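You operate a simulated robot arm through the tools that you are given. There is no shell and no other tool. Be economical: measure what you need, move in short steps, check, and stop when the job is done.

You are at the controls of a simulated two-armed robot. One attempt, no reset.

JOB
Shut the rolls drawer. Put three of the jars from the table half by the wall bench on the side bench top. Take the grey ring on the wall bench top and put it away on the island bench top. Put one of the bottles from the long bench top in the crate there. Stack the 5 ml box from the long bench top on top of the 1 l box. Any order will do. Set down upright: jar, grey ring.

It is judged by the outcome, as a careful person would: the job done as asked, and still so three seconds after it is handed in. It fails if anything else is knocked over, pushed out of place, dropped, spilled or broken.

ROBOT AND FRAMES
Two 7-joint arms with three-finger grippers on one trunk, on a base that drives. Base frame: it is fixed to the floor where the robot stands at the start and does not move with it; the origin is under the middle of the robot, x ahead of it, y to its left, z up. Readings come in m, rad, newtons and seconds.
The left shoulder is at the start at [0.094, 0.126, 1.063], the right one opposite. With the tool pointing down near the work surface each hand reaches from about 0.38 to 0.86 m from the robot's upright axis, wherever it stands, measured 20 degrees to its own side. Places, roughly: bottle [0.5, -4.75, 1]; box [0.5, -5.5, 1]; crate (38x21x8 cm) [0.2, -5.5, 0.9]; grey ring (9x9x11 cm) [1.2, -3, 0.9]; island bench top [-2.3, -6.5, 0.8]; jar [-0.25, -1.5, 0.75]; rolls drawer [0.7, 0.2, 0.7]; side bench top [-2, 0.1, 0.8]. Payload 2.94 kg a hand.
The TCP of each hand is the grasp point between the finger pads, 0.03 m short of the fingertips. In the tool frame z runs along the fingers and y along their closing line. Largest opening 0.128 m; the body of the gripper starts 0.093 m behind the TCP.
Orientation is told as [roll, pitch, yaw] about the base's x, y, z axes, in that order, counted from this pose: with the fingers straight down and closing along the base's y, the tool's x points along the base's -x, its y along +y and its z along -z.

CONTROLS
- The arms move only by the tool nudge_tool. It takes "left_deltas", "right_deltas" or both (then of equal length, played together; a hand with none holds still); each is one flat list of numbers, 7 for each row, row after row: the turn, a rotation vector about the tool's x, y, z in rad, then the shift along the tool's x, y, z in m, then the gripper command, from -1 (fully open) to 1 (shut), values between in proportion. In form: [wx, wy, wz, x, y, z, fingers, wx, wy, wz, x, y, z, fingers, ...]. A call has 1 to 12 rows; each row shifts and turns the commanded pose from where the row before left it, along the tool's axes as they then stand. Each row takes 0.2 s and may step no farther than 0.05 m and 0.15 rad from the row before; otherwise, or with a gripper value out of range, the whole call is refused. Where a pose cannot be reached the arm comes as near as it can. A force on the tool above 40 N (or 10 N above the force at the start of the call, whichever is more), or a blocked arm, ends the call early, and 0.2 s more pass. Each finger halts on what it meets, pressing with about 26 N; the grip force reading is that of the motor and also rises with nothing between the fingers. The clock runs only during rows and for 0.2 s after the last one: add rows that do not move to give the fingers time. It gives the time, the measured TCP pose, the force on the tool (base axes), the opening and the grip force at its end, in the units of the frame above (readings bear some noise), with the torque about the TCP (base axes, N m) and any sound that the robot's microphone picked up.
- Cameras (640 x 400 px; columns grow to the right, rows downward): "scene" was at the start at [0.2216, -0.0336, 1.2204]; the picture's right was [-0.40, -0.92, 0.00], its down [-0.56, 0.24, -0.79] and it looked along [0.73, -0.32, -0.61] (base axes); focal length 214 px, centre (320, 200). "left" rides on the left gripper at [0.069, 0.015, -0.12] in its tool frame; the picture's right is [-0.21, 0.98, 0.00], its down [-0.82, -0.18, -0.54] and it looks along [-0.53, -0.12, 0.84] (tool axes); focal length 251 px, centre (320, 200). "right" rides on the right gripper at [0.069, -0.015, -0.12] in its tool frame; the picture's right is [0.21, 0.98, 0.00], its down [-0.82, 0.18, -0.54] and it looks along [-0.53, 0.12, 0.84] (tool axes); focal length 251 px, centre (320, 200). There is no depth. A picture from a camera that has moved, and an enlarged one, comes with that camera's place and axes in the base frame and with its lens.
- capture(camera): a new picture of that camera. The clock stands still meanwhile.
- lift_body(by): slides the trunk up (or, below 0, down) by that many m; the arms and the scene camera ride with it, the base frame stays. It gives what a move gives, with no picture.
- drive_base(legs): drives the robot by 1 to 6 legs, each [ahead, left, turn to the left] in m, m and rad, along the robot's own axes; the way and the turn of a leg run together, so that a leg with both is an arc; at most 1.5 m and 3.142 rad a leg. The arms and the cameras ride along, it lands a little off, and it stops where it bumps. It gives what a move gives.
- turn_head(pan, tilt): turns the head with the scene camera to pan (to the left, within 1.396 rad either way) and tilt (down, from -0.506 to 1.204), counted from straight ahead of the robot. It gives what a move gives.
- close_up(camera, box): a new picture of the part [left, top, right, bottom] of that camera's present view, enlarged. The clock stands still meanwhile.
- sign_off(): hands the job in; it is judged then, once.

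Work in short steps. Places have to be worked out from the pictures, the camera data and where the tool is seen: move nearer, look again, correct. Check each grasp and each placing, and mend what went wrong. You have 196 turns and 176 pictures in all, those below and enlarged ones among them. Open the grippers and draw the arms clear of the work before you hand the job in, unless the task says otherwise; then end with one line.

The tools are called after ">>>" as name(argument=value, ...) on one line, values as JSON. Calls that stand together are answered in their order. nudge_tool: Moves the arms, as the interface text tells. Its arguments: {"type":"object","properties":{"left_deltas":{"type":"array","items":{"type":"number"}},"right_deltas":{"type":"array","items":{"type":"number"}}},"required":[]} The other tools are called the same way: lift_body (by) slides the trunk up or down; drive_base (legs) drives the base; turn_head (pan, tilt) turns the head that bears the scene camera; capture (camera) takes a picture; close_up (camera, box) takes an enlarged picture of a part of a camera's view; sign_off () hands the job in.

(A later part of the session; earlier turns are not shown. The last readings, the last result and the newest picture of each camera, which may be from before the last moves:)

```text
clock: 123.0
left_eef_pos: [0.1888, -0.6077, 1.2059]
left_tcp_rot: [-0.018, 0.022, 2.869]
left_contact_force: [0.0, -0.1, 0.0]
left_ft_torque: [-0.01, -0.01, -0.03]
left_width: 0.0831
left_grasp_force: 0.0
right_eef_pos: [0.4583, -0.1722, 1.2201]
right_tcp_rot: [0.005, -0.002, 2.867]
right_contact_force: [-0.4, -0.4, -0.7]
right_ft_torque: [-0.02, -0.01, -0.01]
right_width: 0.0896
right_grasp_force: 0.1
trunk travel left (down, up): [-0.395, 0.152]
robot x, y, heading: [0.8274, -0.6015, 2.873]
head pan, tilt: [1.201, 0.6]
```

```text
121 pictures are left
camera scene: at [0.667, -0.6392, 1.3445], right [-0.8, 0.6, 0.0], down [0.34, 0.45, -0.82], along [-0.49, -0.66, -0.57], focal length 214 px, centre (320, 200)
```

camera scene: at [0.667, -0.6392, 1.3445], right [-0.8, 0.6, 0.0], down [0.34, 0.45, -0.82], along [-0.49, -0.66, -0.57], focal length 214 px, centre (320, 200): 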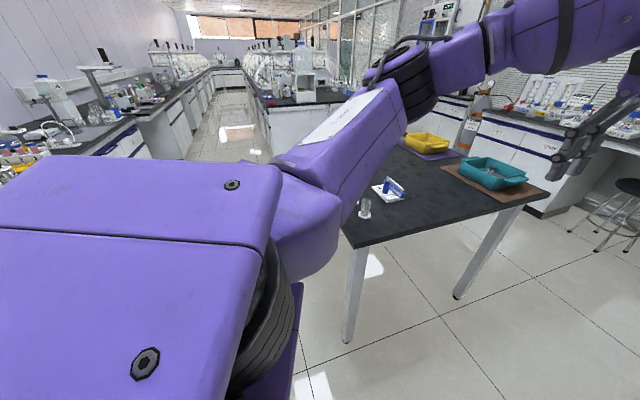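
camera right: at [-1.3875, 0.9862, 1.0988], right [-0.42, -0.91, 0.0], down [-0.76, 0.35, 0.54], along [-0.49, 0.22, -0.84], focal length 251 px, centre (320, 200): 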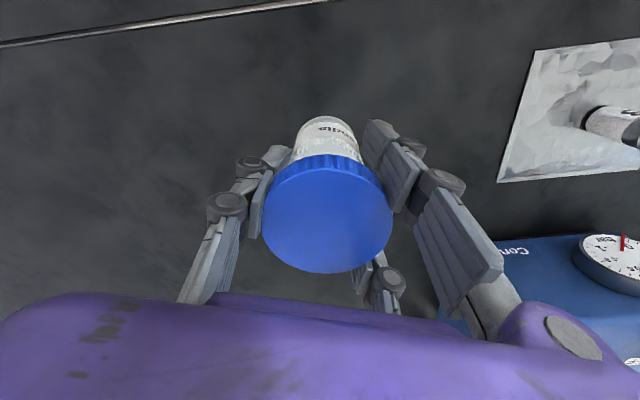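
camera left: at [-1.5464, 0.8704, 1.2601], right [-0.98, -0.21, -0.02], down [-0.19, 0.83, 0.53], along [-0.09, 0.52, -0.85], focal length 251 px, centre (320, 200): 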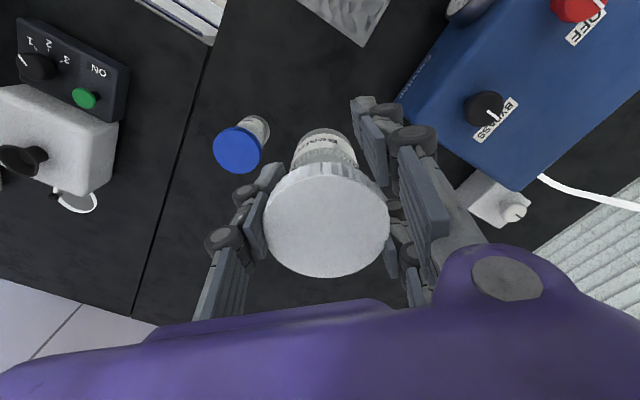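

>>> drive_base(legs=[[0, 1.25, 0]])

>>> turn_head(pan=-0.1, tilt=0.9)

>>> capture(camera="scene")

>>> capture(camera="right")

```text
clock: 134.0
left_eef_pos: [-0.1126, -1.8098, 1.2057]
left_tcp_rot: [-0.018, 0.022, 2.905]
left_contact_force: [0.2, 0.2, 0.4]
left_ft_torque: [-0.04, -0.04, 0.03]
left_width: 0.0833
left_grasp_force: 0.1
right_eef_pos: [0.1384, -1.3683, 1.2189]
right_tcp_rot: [0.003, -0.003, 2.902]
right_contact_force: [-0.6, 0.4, 0.6]
right_ft_torque: [0.0, -0.02, -0.01]
right_width: 0.0895
right_grasp_force: 0.1
trunk travel left (down, up): [-0.395, 0.152]
robot x, y, heading: [0.525, -1.7832, 2.906]
head pan, tilt: [1.201, 0.6]
```

```text
clock: 135.4
left_eef_pos: [-0.1137, -1.81, 1.2059]
left_tcp_rot: [-0.018, 0.022, 2.904]
left_contact_force: [0.1, 0.3, 0.1]
left_ft_torque: [0.01, 0.01, 0.01]
left_width: 0.0833
left_grasp_force: 0.1
right_eef_pos: [0.1383, -1.3664, 1.2189]
right_tcp_rot: [0.002, 0.0, 2.902]
right_contact_force: [-0.5, -0.1, 0.1]
right_ft_torque: [0.01, 0.01, 0.01]
right_width: 0.0898
right_grasp_force: 0.1
trunk travel left (down, up): [-0.395, 0.152]
robot x, y, heading: [0.5228, -1.7813, 2.903]
head pan, tilt: [-0.099, 0.901]
```

```text
120 pictures are left
camera scene: at [0.3433, -1.7286, 1.3198], right [0.33, 0.94, 0.0], down [0.74, -0.26, -0.62], along [-0.59, 0.2, -0.78], focal length 214 px, centre (320, 200)
```

scene: 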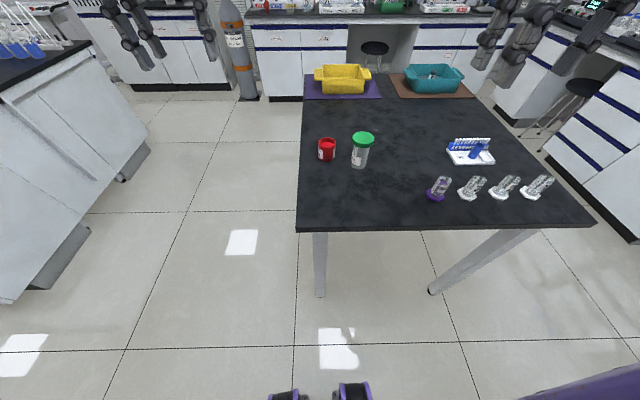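

```text
119 pictures are left
camera right: at [0.2101, -1.3699, 1.338], right [-0.02, -1.0, 0.0], down [-0.84, 0.02, 0.54], along [-0.54, 0.01, -0.84], focal length 251 px, centre (320, 200)
```

right: 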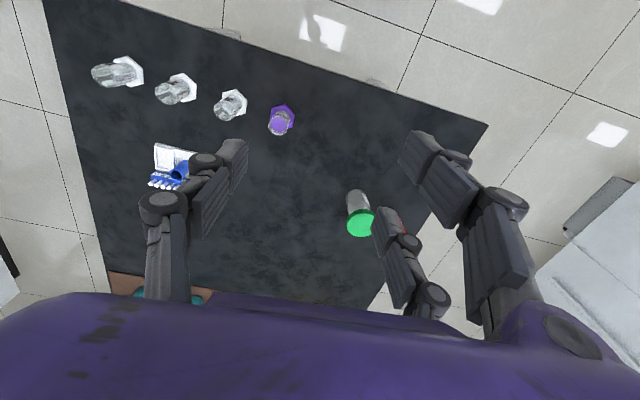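

The green lid triangulates to (-0.107, -1.448, 0.94), with the red jar about 10 cm beyond. I bring the right hand over the green jar.

>>> nudge_tool(right_deltas=[0, 0, 0, -0.0365, 0.0228, 0, -0.33, 0, 0, 0, -0.0365, 0.0228, 0, -0.33, 0, 0, 0, -0.0365, 0.0228, 0, -0.33, 0, 0, 0, -0.0365, 0.0228, 0, -0.33, 0, 0, 0, -0.0365, 0.0228, 0, -0.33, 0, 0, 0, -0.0365, 0.0228, 0, -0.33, 0, 0, 0, 0, 0, 0.05, -0.33, 0, 0, 0, 0, 0, 0.05, -0.33, 0, 0, 0, 0, 0, 0.05, -0.33])

>>> capture(camera="right")

>>> capture(camera="scene")

```text
clock: 137.4
left_eef_pos: [-0.1155, -1.8087, 1.2058]
left_tcp_rot: [-0.017, 0.021, 2.904]
left_contact_force: [-1.1, 0.1, -0.4]
left_ft_torque: [0.0, -0.02, 0.02]
left_width: 0.0832
left_grasp_force: 0.1
right_eef_pos: [-0.0158, -1.42, 1.0686]
right_tcp_rot: [0.003, -0.001, 2.901]
right_contact_force: [0.0, -0.3, -0.4]
right_ft_torque: [-0.03, -0.04, -0.01]
right_width: 0.0851
right_grasp_force: 0.0
right hand out of reach, approached as far as the arm can: row 4, 5, 6
trunk travel left (down, up): [-0.395, 0.152]
robot x, y, heading: [0.5226, -1.7833, 2.907]
head pan, tilt: [-0.099, 0.901]
```

```text
118 pictures are left
camera right: at [0.0564, -1.4222, 1.1868], right [-0.02, -1.0, 0.0], down [-0.84, 0.02, 0.54], along [-0.54, 0.01, -0.84], focal length 251 px, centre (320, 200)
```

right: 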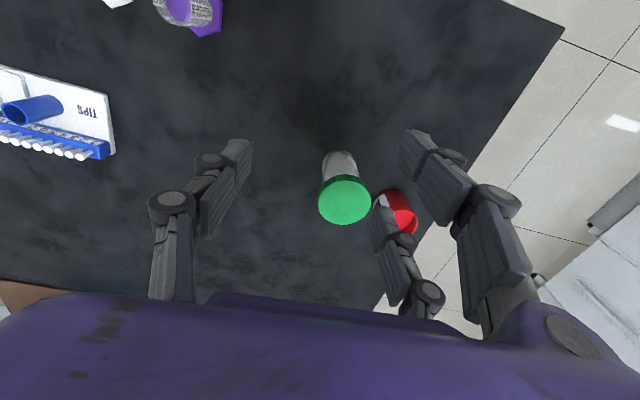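

```text
117 pictures are left
camera scene: at [0.3419, -1.7282, 1.3195], right [0.33, 0.94, 0.0], down [0.74, -0.26, -0.62], along [-0.59, 0.2, -0.78], focal length 214 px, centre (320, 200)
```

scene: 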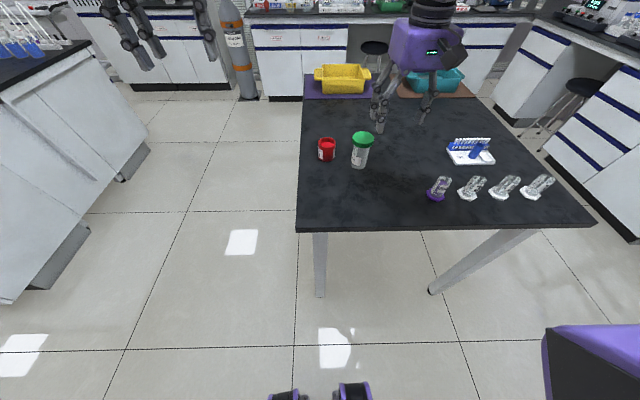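

Green confirmed at (-0.103, -1.447). Lower down there should be more reach; I close the remaining 0.09 m.

>>> nudge_tool(right_deltas=[0, 0, 0, -0.026, 0.0157, 0, -0.33, 0, 0, 0, -0.026, 0.0157, 0, -0.33, 0, 0, 0, -0.026, 0.0157, 0, -0.33, 0, 0, 0, 0, 0, 0, -0.33])

>>> capture(camera="right")

```text
clock: 138.4
left_eef_pos: [-0.1141, -1.8114, 1.2058]
left_tcp_rot: [-0.018, 0.021, 2.905]
left_contact_force: [-0.7, 0.5, -0.4]
left_ft_torque: [0.02, -0.04, 0.01]
left_width: 0.0832
left_grasp_force: 0.1
right_eef_pos: [-0.0438, -1.4228, 1.0696]
right_tcp_rot: [0.006, -0.005, 2.9]
right_contact_force: [0.4, 0.7, 0.4]
right_ft_torque: [0.01, 0.0, -0.02]
right_width: 0.085
right_grasp_force: 0.1
right hand out of reach, approached as far as the arm can: row 1, 2, 3
trunk travel left (down, up): [-0.395, 0.152]
robot x, y, heading: [0.5262, -1.7793, 2.906]
head pan, tilt: [-0.099, 0.901]
```

```text
116 pictures are left
camera right: at [0.0292, -1.426, 1.188], right [-0.02, -1.0, 0.0], down [-0.84, 0.02, 0.54], along [-0.54, 0.01, -0.84], focal length 251 px, centre (320, 200)
```

right: 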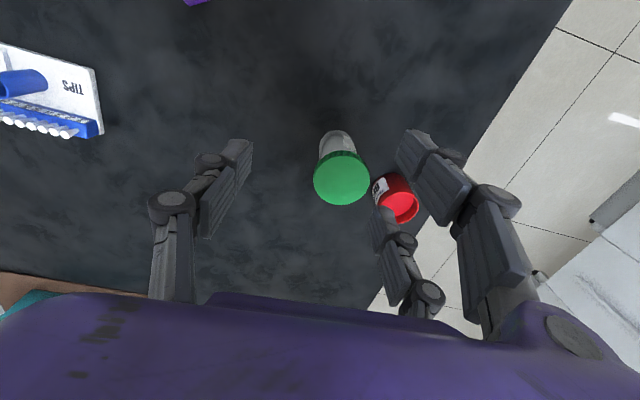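

I use the base for the remaining 5 cm ahead and 4 cm left.

>>> drive_base(legs=[[0.054, 0.037, 0]])

>>> nudge_tool(right_deltas=[0, 0, 0, 0, 0, 0.04, -0.33, 0, 0, 0, 0, 0, 0.02, -0.33, 0, 0, 0, 0, 0, 0, -0.33])

>>> capture(camera="right")

```text
clock: 139.4
left_eef_pos: [-0.1743, -1.8333, 1.2059]
left_tcp_rot: [-0.018, 0.022, 2.906]
left_contact_force: [0.4, 0.3, -0.1]
left_ft_torque: [-0.01, -0.05, 0.0]
left_width: 0.0831
left_grasp_force: 0.0
right_eef_pos: [-0.1018, -1.4481, 1.0701]
right_tcp_rot: [0.004, -0.004, 2.899]
right_contact_force: [-0.5, -1.1, -0.3]
right_ft_torque: [0.02, -0.02, 0.0]
right_width: 0.0849
right_grasp_force: 0.0
trunk travel left (down, up): [-0.395, 0.152]
robot x, y, heading: [0.4662, -1.8019, 2.905]
head pan, tilt: [-0.099, 0.901]
```

```text
clock: 140.2
left_eef_pos: [-0.1727, -1.8343, 1.2067]
left_tcp_rot: [-0.018, 0.02, 2.905]
left_contact_force: [1.3, -0.5, -0.3]
left_ft_torque: [0.02, -0.02, 0.01]
left_width: 0.0833
left_grasp_force: 0.1
right_eef_pos: [-0.1004, -1.4467, 1.007]
right_tcp_rot: [0.003, -0.004, 2.899]
right_contact_force: [-0.2, -0.6, -0.9]
right_ft_torque: [0.02, 0.01, 0.03]
right_width: 0.085
right_grasp_force: 0.1
trunk travel left (down, up): [-0.395, 0.152]
robot x, y, heading: [0.4636, -1.8041, 2.907]
head pan, tilt: [-0.099, 0.901]
```

```text
115 pictures are left
camera right: at [-0.0283, -1.4507, 1.1263], right [-0.03, -1.0, 0.0], down [-0.84, 0.02, 0.55], along [-0.55, 0.01, -0.84], focal length 251 px, centre (320, 200)
```

right: 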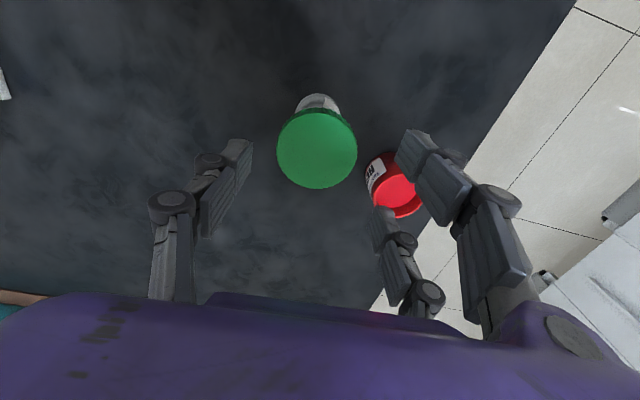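

Centred over the green jar, with about 2 cm clear of the red one. I descend and grip.

>>> nudge_tool(right_deltas=[0, 0, 0, 0, 0, 0.045, -0.33, 0, 0, 0, 0, 0, 0.043, -0.33, 0, 0, 0, 0, 0, 0, 1, 0, 0, 0, 0, 0, 0, 1, 0, 0, 0, 0, 0, 0, 1])

>>> capture(camera="scene")

```text
clock: 141.4
left_eef_pos: [-0.1735, -1.8332, 1.2064]
left_tcp_rot: [-0.018, 0.018, 2.904]
left_contact_force: [-0.4, -0.7, -0.1]
left_ft_torque: [0.01, 0.02, 0.01]
left_width: 0.0832
left_grasp_force: 0.0
right_eef_pos: [-0.0932, -1.4441, 0.9456]
right_tcp_rot: [0.003, -0.004, 2.901]
right_contact_force: [1.3, -0.2, 1.8]
right_ft_torque: [0.03, -0.15, -0.06]
right_width: 0.0525
right_grasp_force: 25.9
right hand out of reach, approached as far as the arm can: row 1, 2
trunk travel left (down, up): [-0.395, 0.152]
robot x, y, heading: [0.4584, -1.8025, 2.904]
head pan, tilt: [-0.099, 0.901]
```

```text
114 pictures are left
camera scene: at [0.2845, -1.7523, 1.3198], right [0.33, 0.94, 0.0], down [0.74, -0.26, -0.62], along [-0.59, 0.2, -0.78], focal length 214 px, centre (320, 200)
```

scene: 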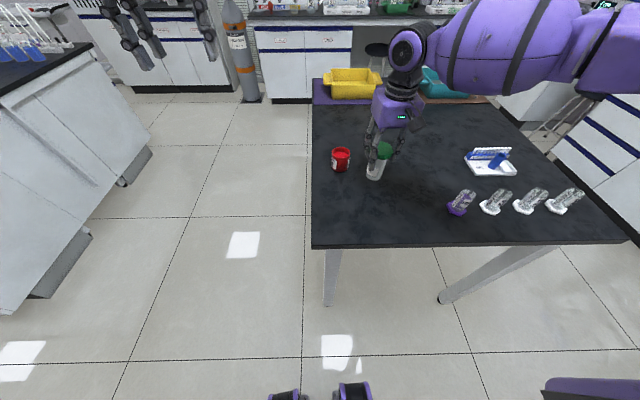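

The hand stopped at 0.946 (limited reach with the trunk up), but it grips the jar's top at 0.0525 m. I lift carefully and check.

>>> nudge_tool(right_deltas=[0, 0, 0, 0, 0, -0.02, 1, 0, 0, 0, 0, 0, -0.02, 1, 0, 0, 0, 0, 0, -0.03, 1, 0, 0, 0, 0, 0, -0.04, 1, 0, 0, 0, 0, 0, -0.04, 1, 0, 0, 0, 0, 0, -0.04, 1])

>>> capture(camera="right")

>>> capture(camera="scene")

```text
clock: 142.8
left_eef_pos: [-0.1732, -1.8329, 1.2057]
left_tcp_rot: [-0.017, 0.022, 2.904]
left_contact_force: [0.5, -0.2, 0.2]
left_ft_torque: [-0.01, -0.01, -0.04]
left_width: 0.0833
left_grasp_force: 0.1
right_eef_pos: [-0.0963, -1.4452, 1.1366]
right_tcp_rot: [0.003, -0.002, 2.901]
right_contact_force: [0.8, -1.0, -0.5]
right_ft_torque: [0.01, -0.03, -0.03]
right_width: 0.0523
right_grasp_force: 25.8
trunk travel left (down, up): [-0.395, 0.152]
robot x, y, heading: [0.4666, -1.8051, 2.906]
head pan, tilt: [-0.099, 0.901]
```

```text
113 pictures are left
camera right: at [-0.0237, -1.4465, 1.2548], right [-0.02, -1.0, 0.0], down [-0.84, 0.02, 0.54], along [-0.54, 0.01, -0.84], focal length 251 px, centre (320, 200)
```

right: 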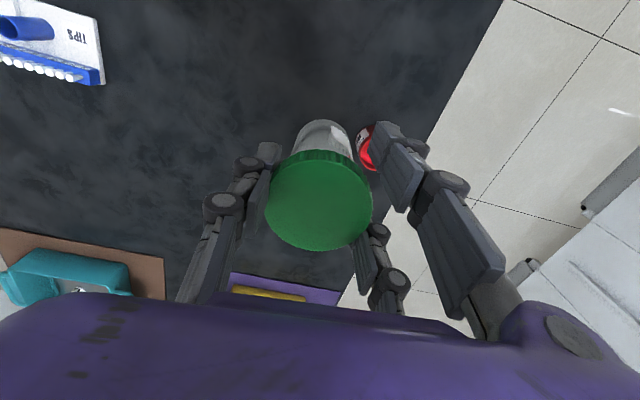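

```text
112 pictures are left
camera scene: at [0.2823, -1.738, 1.3316], right [0.47, 0.88, 0.0], down [0.6, -0.32, -0.73], along [-0.65, 0.34, -0.68], focal length 214 px, centre (320, 200)
```

scene: 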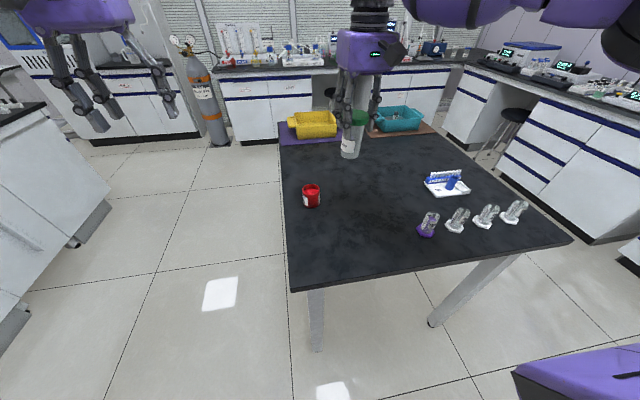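

The green jar is held. I retract both hands a little, then drive back around the table the way I came.

>>> nudge_tool(left_deltas=[0, 0, 0, 0.05, 0, 0, -0.3, 0, 0, 0, 0.05, 0, 0, -0.3, 0, 0, 0, 0.05, 0, 0, -0.3, 0, 0, 0, 0.04, 0, 0, -0.3], right_deltas=[0, 0, 0, 0.03, 0, -0.02, 1, 0, 0, 0, 0.03, 0, -0.02, 1, 0, 0, 0, 0.03, 0, 0, 1, 0, 0, 0, 0.03, 0, 0, 1])

>>> drive_base(legs=[[-0.07, -1.256, 0], [0, 0, -0.05], [0.88, 0, 0], [0.88, 0, 0]])

```text
clock: 143.8
left_eef_pos: [0.0133, -1.8763, 1.2095]
left_tcp_rot: [-0.017, 0.016, 2.904]
left_contact_force: [1.2, 0.0, 0.5]
left_ft_torque: [-0.01, 0.04, 0.03]
left_width: 0.083
left_grasp_force: 0.0
right_eef_pos: [0.0247, -1.4716, 1.1785]
right_tcp_rot: [0.006, -0.007, 2.902]
right_contact_force: [0.9, -0.8, -1.2]
right_ft_torque: [0.0, 0.06, 0.01]
right_width: 0.0519
right_grasp_force: 25.8
trunk travel left (down, up): [-0.395, 0.152]
robot x, y, heading: [0.4672, -1.8075, 2.906]
head pan, tilt: [-0.099, 0.901]
```

```text
clock: 164.1
left_eef_pos: [-1.339, -0.2019, 1.208]
left_tcp_rot: [-0.016, 0.022, 2.899]
left_contact_force: [-0.4, -1.0, -0.3]
left_ft_torque: [-0.01, -0.01, 0.03]
left_width: 0.0835
left_grasp_force: 0.1
right_eef_pos: [-1.3245, 0.2028, 1.1772]
right_tcp_rot: [0.004, -0.002, 2.896]
right_contact_force: [-0.8, -0.4, -1.3]
right_ft_torque: [0.0, -0.02, 0.01]
right_width: 0.0499
right_grasp_force: 26.2
trunk travel left (down, up): [-0.395, 0.152]
robot x, y, heading: [-0.8817, -0.1344, 2.899]
head pan, tilt: [-0.099, 0.901]
```

>>> drive_base(legs=[[0.33, -0.432, 0], [0, 0, -0.4]])

>>> turn_head(pan=-0.3, tilt=0.75)

>>> capture(camera="scene")

>>> capture(camera="right")

```text
clock: 169.6
left_eef_pos: [-1.5468, 0.4778, 1.208]
left_tcp_rot: [-0.017, 0.021, 2.5]
left_contact_force: [-0.2, 0.4, 0.3]
left_ft_torque: [0.0, 0.02, 0.02]
left_width: 0.0829
left_grasp_force: 0.0
right_eef_pos: [-1.3772, 0.8447, 1.1768]
right_tcp_rot: [0.003, -0.003, 2.496]
right_contact_force: [0.5, -0.6, -0.3]
right_ft_torque: [-0.03, -0.03, 0.01]
right_width: 0.0497
right_grasp_force: 25.7
trunk travel left (down, up): [-0.395, 0.152]
robot x, y, heading: [-1.1048, 0.364, 2.502]
head pan, tilt: [-0.099, 0.901]
```

```text
clock: 170.4
left_eef_pos: [-1.5474, 0.4784, 1.2068]
left_tcp_rot: [-0.016, 0.021, 2.5]
left_contact_force: [-0.3, 0.2, 0.8]
left_ft_torque: [-0.01, -0.01, 0.01]
left_width: 0.0833
left_grasp_force: 0.0
right_eef_pos: [-1.3773, 0.8452, 1.1765]
right_tcp_rot: [0.004, -0.003, 2.498]
right_contact_force: [-0.4, 0.4, -1.2]
right_ft_torque: [0.0, -0.01, -0.01]
right_width: 0.0502
right_grasp_force: 26.0
trunk travel left (down, up): [-0.395, 0.152]
robot x, y, heading: [-1.1031, 0.3676, 2.504]
head pan, tilt: [-0.3, 0.75]
```

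```text
111 pictures are left
camera scene: at [-1.2412, 0.499, 1.3316], right [0.81, 0.59, 0.0], down [0.4, -0.55, -0.73], along [-0.43, 0.59, -0.68], focal length 214 px, centre (320, 200)
```

scene: 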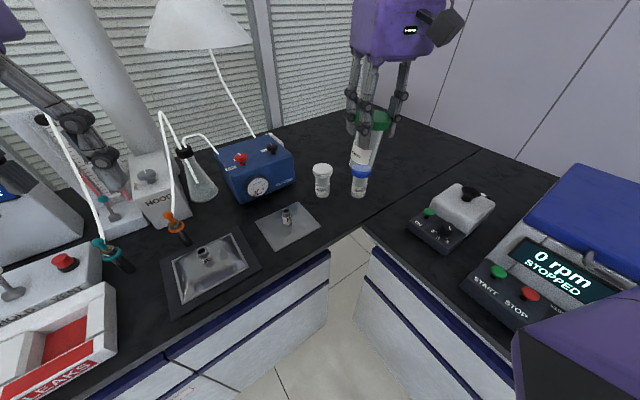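

```text
110 pictures are left
camera right: at [-1.3115, 0.8145, 1.2955], right [-0.42, -0.91, 0.0], down [-0.76, 0.35, 0.54], along [-0.5, 0.22, -0.84], focal length 251 px, centre (320, 200)
```

right: 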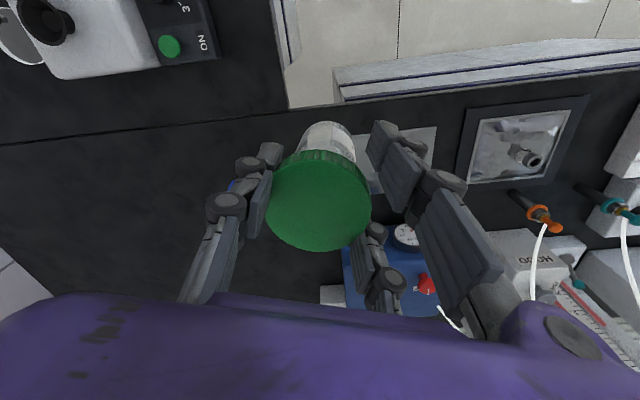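

I move over (-1.425, 0.905), just in front of the blue jar, and start down with the arm only.

>>> nudge_tool(right_deltas=[0, 0, 0, -0.037, -0.0095, 0, 1, 0, 0, 0, -0.037, -0.0095, 0, 1, 0, 0, 0, 0, 0, 0.05, 1, 0, 0, 0, 0, 0, 0.05, 1, 0, 0, 0, 0, 0, 0.03, 1, 0, 0, 0, 0, 0, 0, 1])

>>> capture(camera="scene")

>>> capture(camera="right")

```text
clock: 171.8
left_eef_pos: [-1.5469, 0.4767, 1.2083]
left_tcp_rot: [-0.018, 0.017, 2.499]
left_contact_force: [0.1, -0.4, -1.1]
left_ft_torque: [0.01, -0.04, 0.0]
left_width: 0.083
left_grasp_force: 0.0
right_eef_pos: [-1.425, 0.9054, 1.0478]
right_tcp_rot: [0.003, -0.004, 2.495]
right_contact_force: [0.4, 0.0, -1.0]
right_ft_torque: [0.01, -0.04, 0.09]
right_width: 0.0495
right_grasp_force: 26.5
trunk travel left (down, up): [-0.395, 0.152]
robot x, y, heading: [-1.0977, 0.3663, 2.499]
head pan, tilt: [-0.3, 0.75]
```

```text
109 pictures are left
camera scene: at [-1.2408, 0.4989, 1.3317], right [0.81, 0.59, 0.0], down [0.4, -0.55, -0.73], along [-0.43, 0.59, -0.68], focal length 214 px, centre (320, 200)
```

scene: 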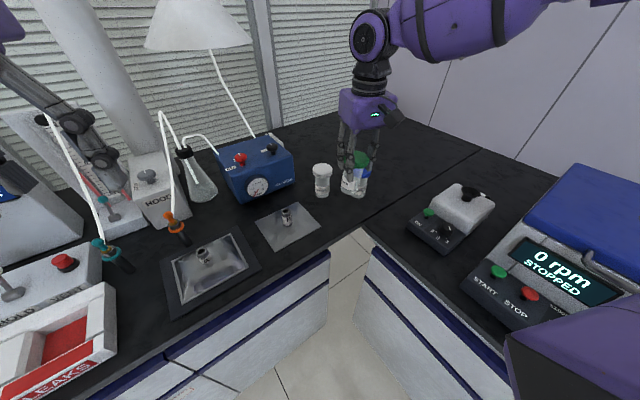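

```text
108 pictures are left
camera right: at [-1.3603, 0.8751, 1.1662], right [-0.42, -0.91, 0.0], down [-0.76, 0.35, 0.54], along [-0.5, 0.22, -0.84], focal length 251 px, centre (320, 200)
```

right: 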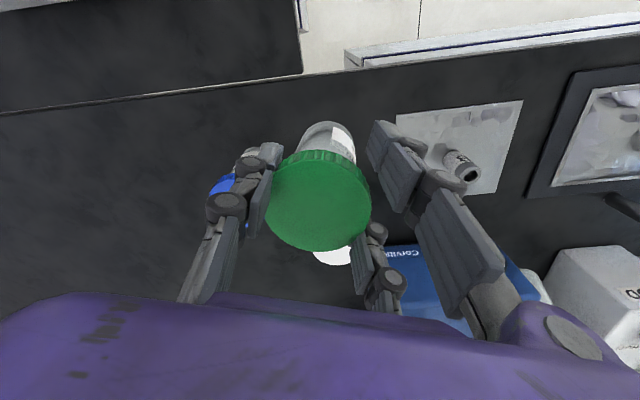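

Clear. Lower further, then finely.

>>> nudge_tool(right_deltas=[0, 0, 0, 0, 0, 0.04, 1, 0, 0, 0, 0, 0, 0.04, 1, 0, 0, 0, 0, 0, 0.012, 1, 0, 0, 0, 0, 0, 0, 1])

>>> nudge_tool(right_deltas=[0, 0, 0, 0, 0, 0.005, 1, 0, 0, 0, 0, 0, 0, 1])

>>> nudge_tool(right_deltas=[0, 0, 0, 0, 0, 0.004, 1, 0, 0, 0, 0, 0, 0, 1])

>>> close_up(camera="scene", box=[280, 80, 440, 220])

```text
clock: 172.8
left_eef_pos: [-1.5468, 0.4768, 1.2088]
left_tcp_rot: [-0.018, 0.021, 2.498]
left_contact_force: [0.2, 0.3, 0.7]
left_ft_torque: [0.04, 0.0, -0.03]
left_width: 0.0832
left_grasp_force: 0.1
right_eef_pos: [-1.4252, 0.9037, 0.9523]
right_tcp_rot: [0.003, -0.004, 2.497]
right_contact_force: [-0.3, 0.3, -1.2]
right_ft_torque: [-0.02, -0.01, 0.0]
right_width: 0.0495
right_grasp_force: 25.9
trunk travel left (down, up): [-0.395, 0.152]
robot x, y, heading: [-1.103, 0.3645, 2.506]
head pan, tilt: [-0.3, 0.75]
```

```text
clock: 173.4
left_eef_pos: [-1.546, 0.4784, 1.2084]
left_tcp_rot: [-0.018, 0.021, 2.499]
left_contact_force: [-0.3, 0.1, 0.2]
left_ft_torque: [0.0, 0.0, 0.0]
left_width: 0.083
left_grasp_force: 0.1
right_eef_pos: [-1.426, 0.904, 0.9488]
right_tcp_rot: [0.003, -0.004, 2.496]
right_contact_force: [0.5, -0.6, -0.6]
right_ft_torque: [0.01, -0.01, 0.0]
right_width: 0.0496
right_grasp_force: 26.0
trunk travel left (down, up): [-0.395, 0.152]
robot x, y, heading: [-1.1027, 0.3643, 2.5]
head pan, tilt: [-0.3, 0.75]
```

```text
clock: 174.0
left_eef_pos: [-1.5477, 0.4773, 1.2095]
left_tcp_rot: [-0.019, 0.018, 2.498]
left_contact_force: [0.0, 0.0, 1.2]
left_ft_torque: [0.0, 0.03, -0.02]
left_width: 0.0833
left_grasp_force: 0.0
right_eef_pos: [-1.4257, 0.9045, 0.9467]
right_tcp_rot: [0.004, -0.006, 2.498]
right_contact_force: [1.1, 0.8, 7.9]
right_ft_torque: [0.08, -0.11, -0.02]
right_width: 0.0497
right_grasp_force: 25.9
trunk travel left (down, up): [-0.395, 0.152]
robot x, y, heading: [-1.0994, 0.3628, 2.503]
head pan, tilt: [-0.3, 0.75]
```

```text
2.86 times, centred on (360, 150) of scene
camera zoom: at [-1.2407, 0.4984, 1.3319], right [0.81, 0.59, 0.0], down [0.4, -0.55, -0.73], along [-0.43, 0.59, -0.68], focal length 613 px, centre (206, 343)
```

zoom: 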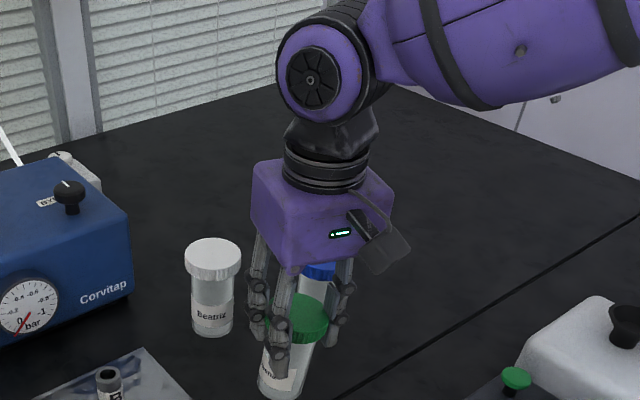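

Touchdown. Release, rise and check.

>>> nudge_tool(right_deltas=[0, 0, 0, 0, 0, 0.0, 0.1, 0, 0, 0, 0, 0, 0, -0.15, 0, 0, 0, 0, 0, 0, -0.2, 0, 0, 0, 0, 0, -0.03, -0.2, 0, 0, 0, 0, 0, -0.05, -0.2, 0, 0, 0, 0, 0, -0.05, -0.2, 0, 0, 0, 0, 0, -0.05, -0.2, 0, 0, 0, 0, 0, -0.05, -0.2, 0, 0, 0, 0.05, 0, 0, -0.2, 0, 0, 0, 0.05, 0, 0, -0.2])

>>> capture(camera="scene")

```text
clock: 176.2
left_eef_pos: [-1.5466, 0.4762, 1.2084]
left_tcp_rot: [-0.018, 0.02, 2.499]
left_contact_force: [0.7, -0.3, 0.3]
left_ft_torque: [-0.04, 0.02, 0.01]
left_width: 0.0833
left_grasp_force: 0.0
right_eef_pos: [-1.3429, 0.8426, 1.175]
right_tcp_rot: [0.003, -0.005, 2.498]
right_contact_force: [0.3, 0.6, -0.5]
right_ft_torque: [0.02, 0.01, 0.01]
right_width: 0.0768
right_grasp_force: 0.0
trunk travel left (down, up): [-0.395, 0.152]
robot x, y, heading: [-1.1029, 0.3634, 2.494]
head pan, tilt: [-0.3, 0.75]
```

```text
106 pictures are left
camera scene: at [-1.2397, 0.4984, 1.3319], right [0.81, 0.59, 0.0], down [0.4, -0.55, -0.73], along [-0.43, 0.59, -0.68], focal length 214 px, centre (320, 200)
```

scene: 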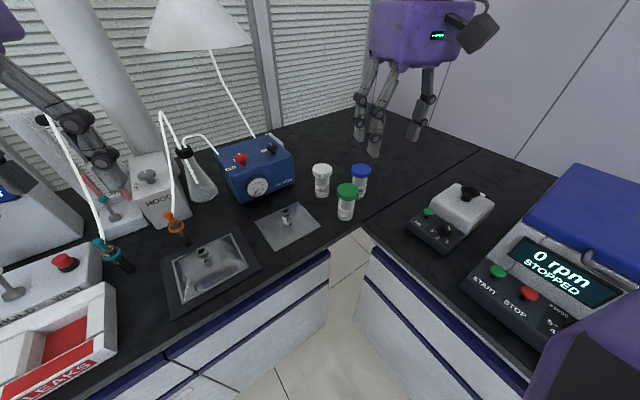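

All three jars stand upright on the side bench. Next is the grey ring: I back out, turn to face east and drive along the aisle.

>>> drive_base(legs=[[-0.6, 0.15, 0], [0, 0, -2.79], [0.9, 0, 0], [0.85, 0, 0]])

>>> turn_head(pan=-0.9, tilt=0.4)

>>> capture(camera="scene")

```text
clock: 194.5
left_eef_pos: [1.4154, -0.4907, 1.2081]
left_tcp_rot: [-0.018, 0.019, -0.247]
left_contact_force: [0.9, -0.6, 0.2]
left_ft_torque: [0.03, 0.04, -0.02]
left_width: 0.0832
left_grasp_force: 0.2
right_eef_pos: [1.3705, -0.9059, 1.1744]
right_tcp_rot: [0.002, -0.003, -0.249]
right_contact_force: [-0.5, 0.6, 0.3]
right_ft_torque: [0.0, -0.03, -0.01]
right_width: 0.0768
right_grasp_force: 0.0
trunk travel left (down, up): [-0.395, 0.152]
robot x, y, heading: [0.9594, -0.5609, -0.246]
head pan, tilt: [-0.3, 0.75]
```

```text
clock: 195.5
left_eef_pos: [1.4168, -0.4919, 1.2071]
left_tcp_rot: [-0.017, 0.02, -0.246]
left_contact_force: [0.1, -0.8, 1.1]
left_ft_torque: [0.0, 0.05, 0.03]
left_width: 0.0831
left_grasp_force: 0.1
right_eef_pos: [1.3719, -0.9065, 1.1744]
right_tcp_rot: [0.003, -0.003, -0.248]
right_contact_force: [0.5, -0.3, -0.5]
right_ft_torque: [-0.03, 0.0, 0.0]
right_width: 0.0767
right_grasp_force: 0.0
trunk travel left (down, up): [-0.395, 0.152]
robot x, y, heading: [0.9606, -0.5604, -0.238]
head pan, tilt: [-0.901, 0.4]
```

```text
105 pictures are left
camera scene: at [1.1087, -0.6692, 1.3627], right [-0.91, -0.41, 0.0], down [-0.16, 0.35, -0.92], along [0.38, -0.84, -0.39], focal length 214 px, centre (320, 200)
```

scene: 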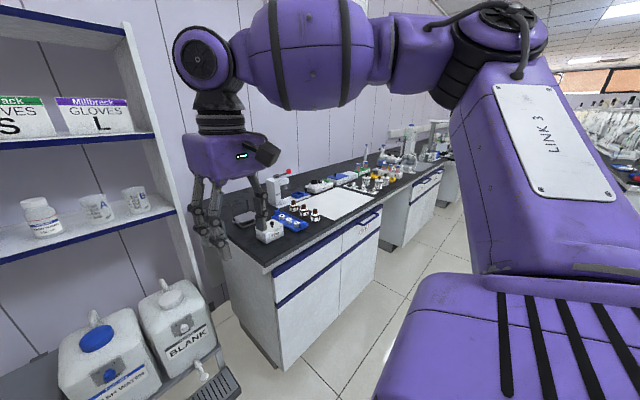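

The wall bench front is at about t=1.77. I sidestep south along the aisle toward the ring.

>>> drive_base(legs=[[0, 0, -0.05], [-0.05, -1.1, 0], [0, -1.05, 0]])

>>> turn_head(pan=0, tilt=0.6)

>>> capture(camera="scene")

```text
clock: 215.2
left_eef_pos: [0.7594, -2.5839, 1.208]
left_tcp_rot: [-0.019, 0.019, -0.289]
left_contact_force: [0.3, -0.4, 1.0]
left_ft_torque: [-0.03, 0.02, -0.01]
left_width: 0.0831
left_grasp_force: 0.1
right_eef_pos: [0.6967, -2.9981, 1.1734]
right_tcp_rot: [0.004, -0.002, -0.292]
right_contact_force: [0.0, 0.2, 0.2]
right_ft_torque: [0.04, 0.02, 0.05]
right_width: 0.0769
right_grasp_force: 0.1
trunk travel left (down, up): [-0.395, 0.152]
robot x, y, heading: [0.3021, -2.634, -0.286]
head pan, tilt: [-0.901, 0.4]
```

```text
clock: 216.4
left_eef_pos: [0.7587, -2.5856, 1.2089]
left_tcp_rot: [-0.017, 0.021, -0.29]
left_contact_force: [0.4, -0.5, 0.2]
left_ft_torque: [-0.01, -0.02, 0.02]
left_width: 0.0832
left_grasp_force: 0.0
right_eef_pos: [0.6956, -2.9984, 1.1753]
right_tcp_rot: [0.002, -0.004, -0.292]
right_contact_force: [-0.7, 0.3, -0.7]
right_ft_torque: [0.0, -0.01, -0.03]
right_width: 0.077
right_grasp_force: 0.0
trunk travel left (down, up): [-0.395, 0.152]
robot x, y, heading: [0.3035, -2.6348, -0.284]
head pan, tilt: [0.0, 0.6]
```

```text
104 pictures are left
camera scene: at [0.494, -2.6886, 1.3446], right [-0.28, -0.96, 0.0], down [-0.54, 0.16, -0.83], along [0.79, -0.23, -0.56], focal length 214 px, centre (320, 200)
```

scene: 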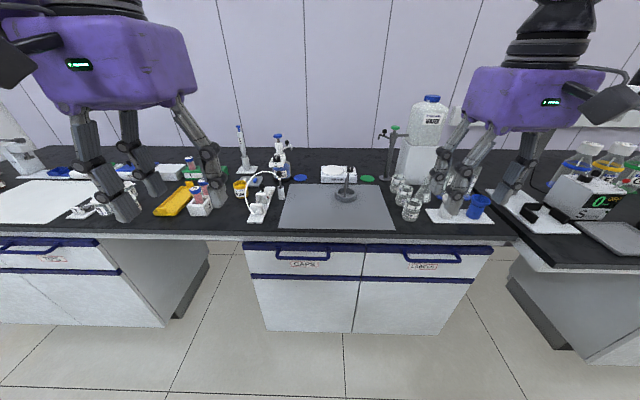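

>>> close_up(camera="scene", box=[220, 120, 480, 250])

```text
2.46 times, centred on (350, 185) of scene
camera zoom: at [0.494, -2.6886, 1.3446], right [-0.28, -0.96, 0.0], down [-0.54, 0.16, -0.83], along [0.79, -0.23, -0.56], focal length 528 px, centre (246, 237)
```

zoom: 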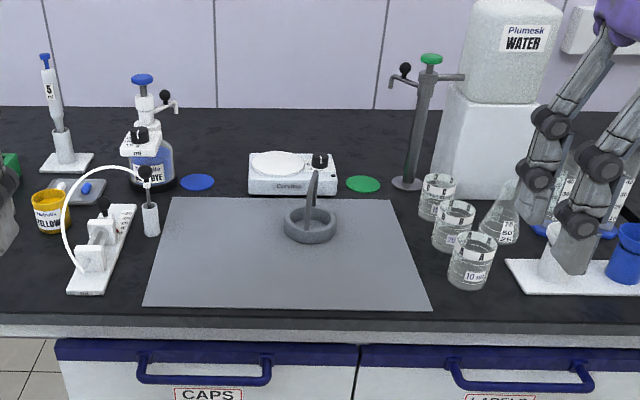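

The ring has an upright stem and sits near (1.14, -2.98). I move closer so the right hand lines up, and look with the wrist camera.

>>> drive_base(legs=[[0.22, 0.1, 0]])

>>> turn_head(pan=-0.2, tilt=0.85)

>>> capture(camera="scene")

>>> capture(camera="right")

```text
clock: 218.2
left_eef_pos: [0.9957, -2.5471, 1.2086]
left_tcp_rot: [-0.019, 0.019, -0.29]
left_contact_force: [-0.1, 0.5, 0.6]
left_ft_torque: [-0.03, 0.0, 0.02]
left_width: 0.0831
left_grasp_force: 0.0
right_eef_pos: [0.9321, -2.9613, 1.174]
right_tcp_rot: [0.001, -0.004, -0.291]
right_contact_force: [-0.7, -0.4, 0.0]
right_ft_torque: [-0.02, 0.0, -0.01]
right_width: 0.0769
right_grasp_force: 0.0
trunk travel left (down, up): [-0.395, 0.152]
robot x, y, heading: [0.538, -2.5946, -0.29]
head pan, tilt: [0.0, 0.6]
```

```text
clock: 218.9
left_eef_pos: [0.9949, -2.5487, 1.2096]
left_tcp_rot: [-0.018, 0.019, -0.289]
left_contact_force: [-0.8, 0.2, -0.1]
left_ft_torque: [-0.01, -0.02, -0.01]
left_width: 0.0833
left_grasp_force: 0.1
right_eef_pos: [0.9317, -2.9608, 1.1742]
right_tcp_rot: [0.002, -0.004, -0.291]
right_contact_force: [-0.1, 0.0, -0.2]
right_ft_torque: [0.01, 0.0, -0.03]
right_width: 0.0771
right_grasp_force: 0.1
trunk travel left (down, up): [-0.395, 0.152]
robot x, y, heading: [0.5371, -2.5979, -0.283]
head pan, tilt: [-0.201, 0.85]
```

```text
102 pictures are left
camera scene: at [0.7153, -2.6632, 1.3237], right [-0.47, -0.88, 0.0], down [-0.66, 0.35, -0.66], along [0.58, -0.31, -0.75], focal length 214 px, centre (320, 200)
```

scene: 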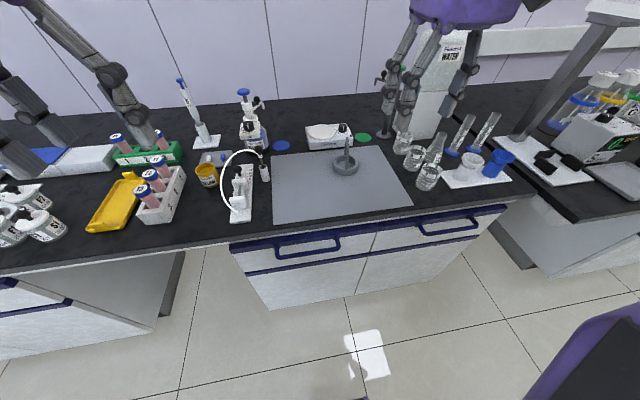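

```text
101 pictures are left
camera right: at [0.8624, -2.9573, 1.2929], right [0.08, 1.0, 0.0], down [0.84, -0.06, 0.54], along [0.54, -0.04, -0.84], focal length 251 px, centre (320, 200)
```

right: 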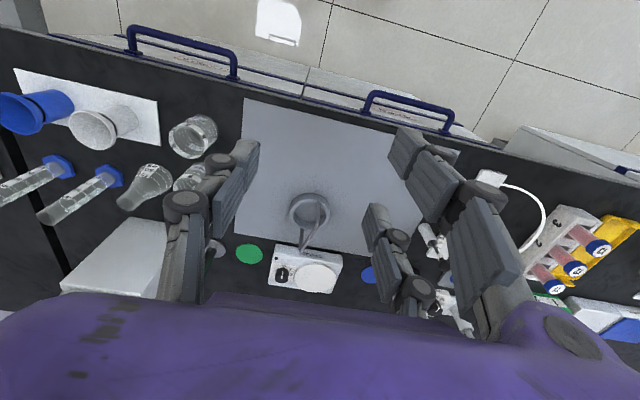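

>>> close_up(camera="right", box=[260, 170, 360, 270])

>>> close_up(camera="scene", box=[300, 110, 400, 190])

```text
4.00 times, centred on (310, 220) of right
camera zoom: at [0.8624, -2.9573, 1.2929], right [0.08, 1.0, 0.0], down [0.84, -0.06, 0.54], along [0.54, -0.04, -0.84], focal length 1006 px, centre (360, 120)
```

zoom: 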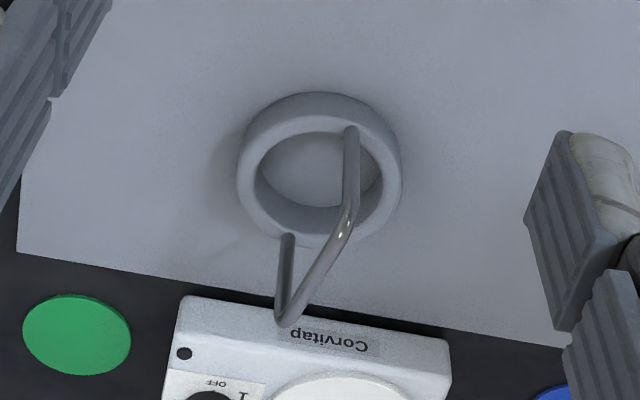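

```text
5.00 times, centred on (350, 150) of scene
camera zoom: at [0.7153, -2.6632, 1.3237], right [-0.47, -0.88, 0.0], down [-0.66, 0.35, -0.66], along [0.58, -0.31, -0.75], focal length 1072 px, centre (170, 450)
```

zoom: 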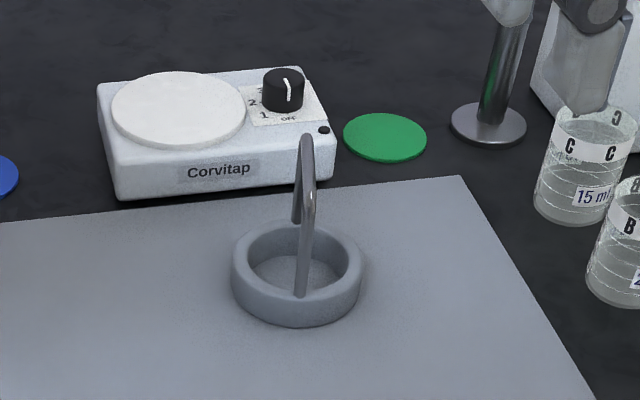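

The ring has a bail handle: its top bar runs from (1.125, -2.983) to (1.18, -3.016) at z≈0.965. I lower the trunk, turn the right hand 0.23 rad to close across the bar, and move above it.

>>> lift_body(by=-0.12)

>>> nudge_tool(right_deltas=[0, 0, 0, -0.044, 0.005, 0, 0, 0, 0, 0, -0.044, 0.005, 0, 0, 0, 0, 0, -0.044, 0.005, 0, 0, 0, 0, 0, -0.044, 0.005, 0, 0, 0, 0, 0, -0.044, 0.005, 0, 0, 0, 0, 0.117, 0, 0, 0, 0, 0, 0, 0.117, 0, 0, 0, 0])

>>> capture(camera="right")

>>> capture(camera="scene")

```text
clock: 220.4
left_eef_pos: [0.9954, -2.5485, 1.0885]
left_tcp_rot: [-0.016, 0.02, -0.291]
left_contact_force: [-0.2, 0.1, -0.1]
left_ft_torque: [0.0, 0.01, 0.01]
left_width: 0.0833
left_grasp_force: 0.0
right_eef_pos: [0.9313, -2.9616, 1.0533]
right_tcp_rot: [0.004, -0.005, -0.29]
right_contact_force: [-1.5, 0.5, 0.3]
right_ft_torque: [-0.04, -0.01, 0.01]
right_width: 0.0767
right_grasp_force: 0.0
trunk travel left (down, up): [-0.275, 0.272]
robot x, y, heading: [0.5375, -2.5944, -0.284]
head pan, tilt: [-0.201, 0.85]
```

```text
clock: 222.0
left_eef_pos: [0.9948, -2.5468, 1.0884]
left_tcp_rot: [-0.017, 0.019, -0.291]
left_contact_force: [0.1, 0.8, -0.2]
left_ft_torque: [0.0, -0.04, -0.02]
left_width: 0.0832
left_grasp_force: 0.1
right_eef_pos: [1.0943, -2.9891, 1.0559]
right_tcp_rot: [0.004, -0.003, -0.528]
right_contact_force: [-0.1, 0.5, 0.6]
right_ft_torque: [-0.03, -0.02, 0.03]
right_width: 0.0638
right_grasp_force: 0.0
right hand out of reach, approached as far as the arm can: row 4, 5
trunk travel left (down, up): [-0.275, 0.272]
robot x, y, heading: [0.5399, -2.5948, -0.286]
head pan, tilt: [-0.201, 0.85]
```

```text
98 pictures are left
camera right: at [1.0281, -2.9682, 1.1749], right [0.31, 0.95, 0.0], down [0.8, -0.26, 0.54], along [0.52, -0.16, -0.84], focal length 251 px, centre (320, 200)
```

right: 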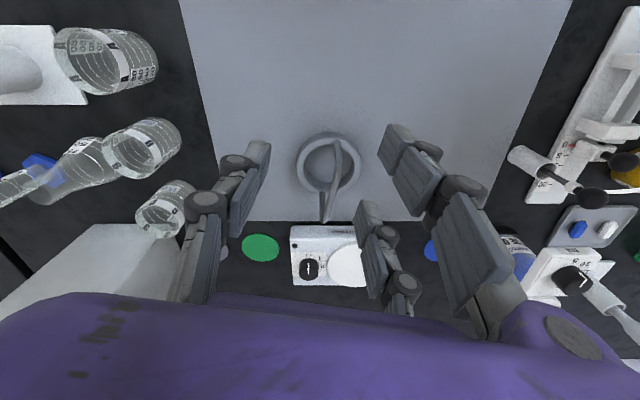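

```text
97 pictures are left
camera scene: at [0.7437, -2.6716, 1.2046], right [-0.47, -0.88, 0.0], down [-0.66, 0.35, -0.66], along [0.58, -0.31, -0.75], focal length 214 px, centre (320, 200)
```

scene: 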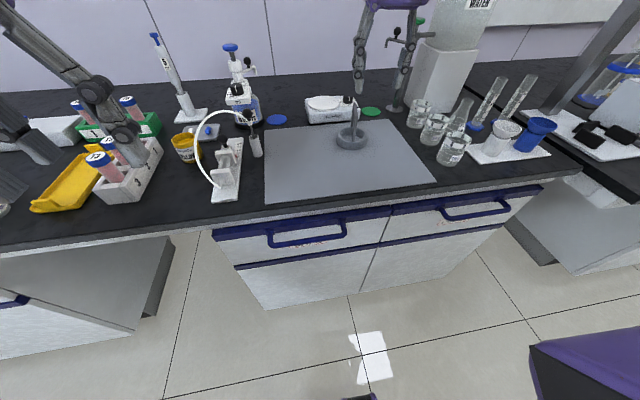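

>>> close_up(camera="right", box=[280, 120, 380, 230])

```text
3.64 times, centred on (330, 175) of right
camera zoom: at [1.0281, -2.9682, 1.1749], right [0.31, 0.95, 0.0], down [0.8, -0.26, 0.54], along [0.52, -0.16, -0.84], focal length 914 px, centre (284, 291)
```

zoom: 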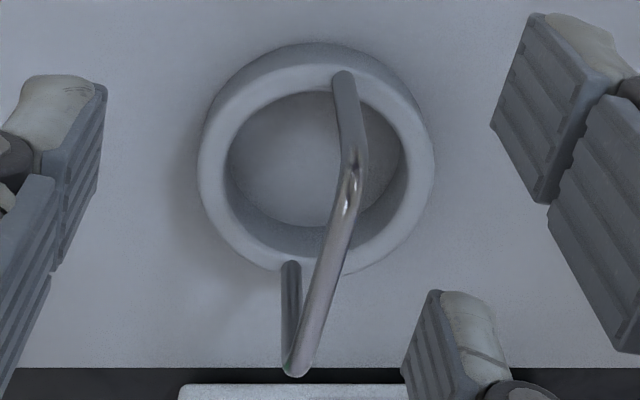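

Bar mid is at (1.162, -2.998, 0.958) and the hand yaw matches. I drive the last 7 cm with the base, then check.

>>> drive_base(legs=[[0.068, 0.011, 0]])

>>> nudge_tool(right_deltas=[0, 0, 0, 0, 0, 0.035, 0, 0, 0, 0, 0, 0, 0, 0])

>>> close_up(camera="right", box=[200, 80, 440, 280])

```text
clock: 223.0
left_eef_pos: [1.0637, -2.5551, 1.0885]
left_tcp_rot: [-0.018, 0.02, -0.287]
left_contact_force: [1.0, 0.6, -0.5]
left_ft_torque: [-0.01, 0.04, -0.02]
left_width: 0.0833
left_grasp_force: 0.1
right_eef_pos: [1.1656, -2.9957, 1.0547]
right_tcp_rot: [0.003, 0.0, -0.524]
right_contact_force: [0.3, -0.7, -0.6]
right_ft_torque: [0.04, 0.03, -0.02]
right_width: 0.0641
right_grasp_force: 0.1
trunk travel left (down, up): [-0.275, 0.272]
robot x, y, heading: [0.608, -2.6027, -0.283]
head pan, tilt: [-0.201, 0.85]
```

```text
clock: 223.6
left_eef_pos: [1.0646, -2.5564, 1.0889]
left_tcp_rot: [-0.017, 0.019, -0.288]
left_contact_force: [-0.5, 0.2, 0.1]
left_ft_torque: [0.0, -0.03, -0.01]
left_width: 0.0831
left_grasp_force: 0.0
right_eef_pos: [1.1644, -2.9979, 1.0202]
right_tcp_rot: [0.004, -0.003, -0.522]
right_contact_force: [0.1, 0.5, 0.0]
right_ft_torque: [-0.04, 0.05, 0.01]
right_width: 0.064
right_grasp_force: 0.1
trunk travel left (down, up): [-0.275, 0.272]
robot x, y, heading: [0.6061, -2.6045, -0.286]
head pan, tilt: [-0.201, 0.85]
```

```text
2.00 times, centred on (320, 180) of right
camera zoom: at [1.0979, -2.9776, 1.1387], right [0.3, 0.95, 0.0], down [0.8, -0.26, 0.54], along [0.52, -0.16, -0.84], focal length 503 px, centre (320, 240)
```

zoom: 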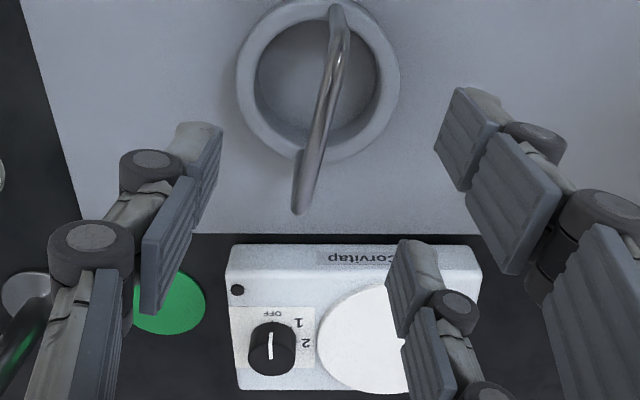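

Bar centred. Descend to z≈0.956 and grip.

>>> nudge_tool(right_deltas=[0, 0, 0, 0, 0, 0.032, 0, 0, 0, 0, 0, 0, 0.032, 0, 0, 0, 0, 0, 0, 0, 1, 0, 0, 0, 0, 0, 0, 1, 0, 0, 0, 0, 0, 0, 1])

>>> capture(camera="right")

```text
clock: 224.8
left_eef_pos: [1.0642, -2.5566, 1.0884]
left_tcp_rot: [-0.017, 0.02, -0.289]
left_contact_force: [0.1, -0.3, -0.4]
left_ft_torque: [-0.01, 0.02, 0.02]
left_width: 0.0831
left_grasp_force: 0.0
right_eef_pos: [1.1642, -2.9951, 0.957]
right_tcp_rot: [0.006, -0.004, -0.525]
right_contact_force: [-1.0, 0.5, -0.2]
right_ft_torque: [0.24, 0.03, 0.04]
right_width: 0.0072
right_grasp_force: 25.8
trunk travel left (down, up): [-0.275, 0.272]
robot x, y, heading: [0.6042, -2.6021, -0.284]
head pan, tilt: [-0.201, 0.85]
```

```text
94 pictures are left
camera right: at [1.0984, -2.9764, 1.0757], right [0.3, 0.95, 0.0], down [0.8, -0.26, 0.54], along [0.52, -0.16, -0.84], focal length 251 px, centre (320, 200)
```

right: 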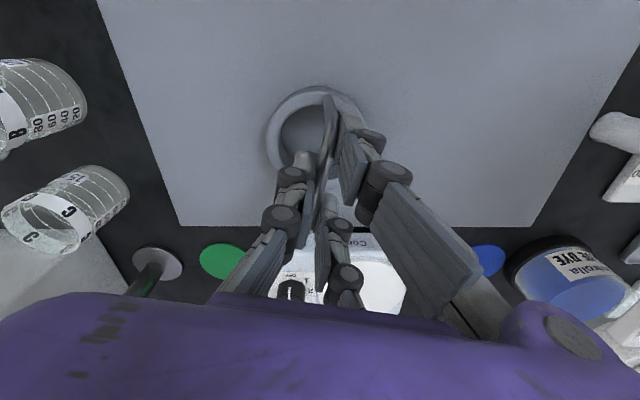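

The bar is gripped (7 mm). Lift straight up.

>>> nudge_tool(right_deltas=[0, 0, 0, 0, 0, -0.02, 1, 0, 0, 0, 0, 0, -0.03, 1, 0, 0, 0, 0, 0, -0.04, 1, 0, 0, 0, 0, 0, -0.04, 1, 0, 0, 0, 0, 0, -0.04, 1, 0, 0, 0, 0, 0, 0, 1])

>>> capture(camera="scene")

```text
clock: 226.2
left_eef_pos: [1.0647, -2.5561, 1.0877]
left_tcp_rot: [-0.016, 0.021, -0.288]
left_contact_force: [0.1, -0.4, -0.6]
left_ft_torque: [0.03, 0.01, 0.03]
left_width: 0.0829
left_grasp_force: 0.0
right_eef_pos: [1.1484, -3.0015, 1.118]
right_tcp_rot: [0.002, 0.001, -0.525]
right_contact_force: [-0.1, -0.1, -3.7]
right_ft_torque: [0.02, 0.03, -0.01]
right_width: 0.0071
right_grasp_force: 25.8
right hand out of reach, approached as far as the arm can: row 5
trunk travel left (down, up): [-0.275, 0.272]
robot x, y, heading: [0.6066, -2.6034, -0.285]
head pan, tilt: [-0.201, 0.85]
```

```text
93 pictures are left
camera scene: at [0.8139, -2.6805, 1.2042], right [-0.47, -0.88, 0.0], down [-0.67, 0.35, -0.66], along [0.58, -0.31, -0.75], focal length 214 px, centre (320, 200)
```

scene: 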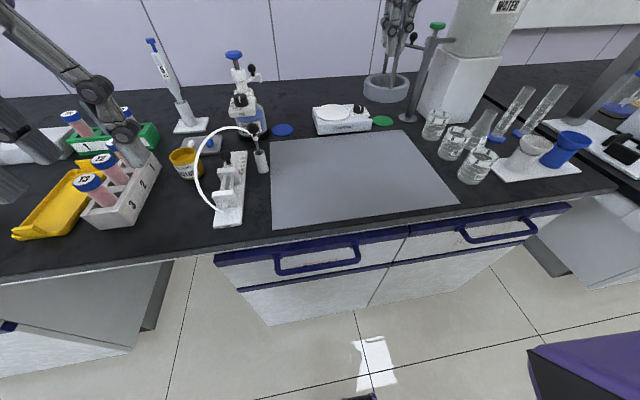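

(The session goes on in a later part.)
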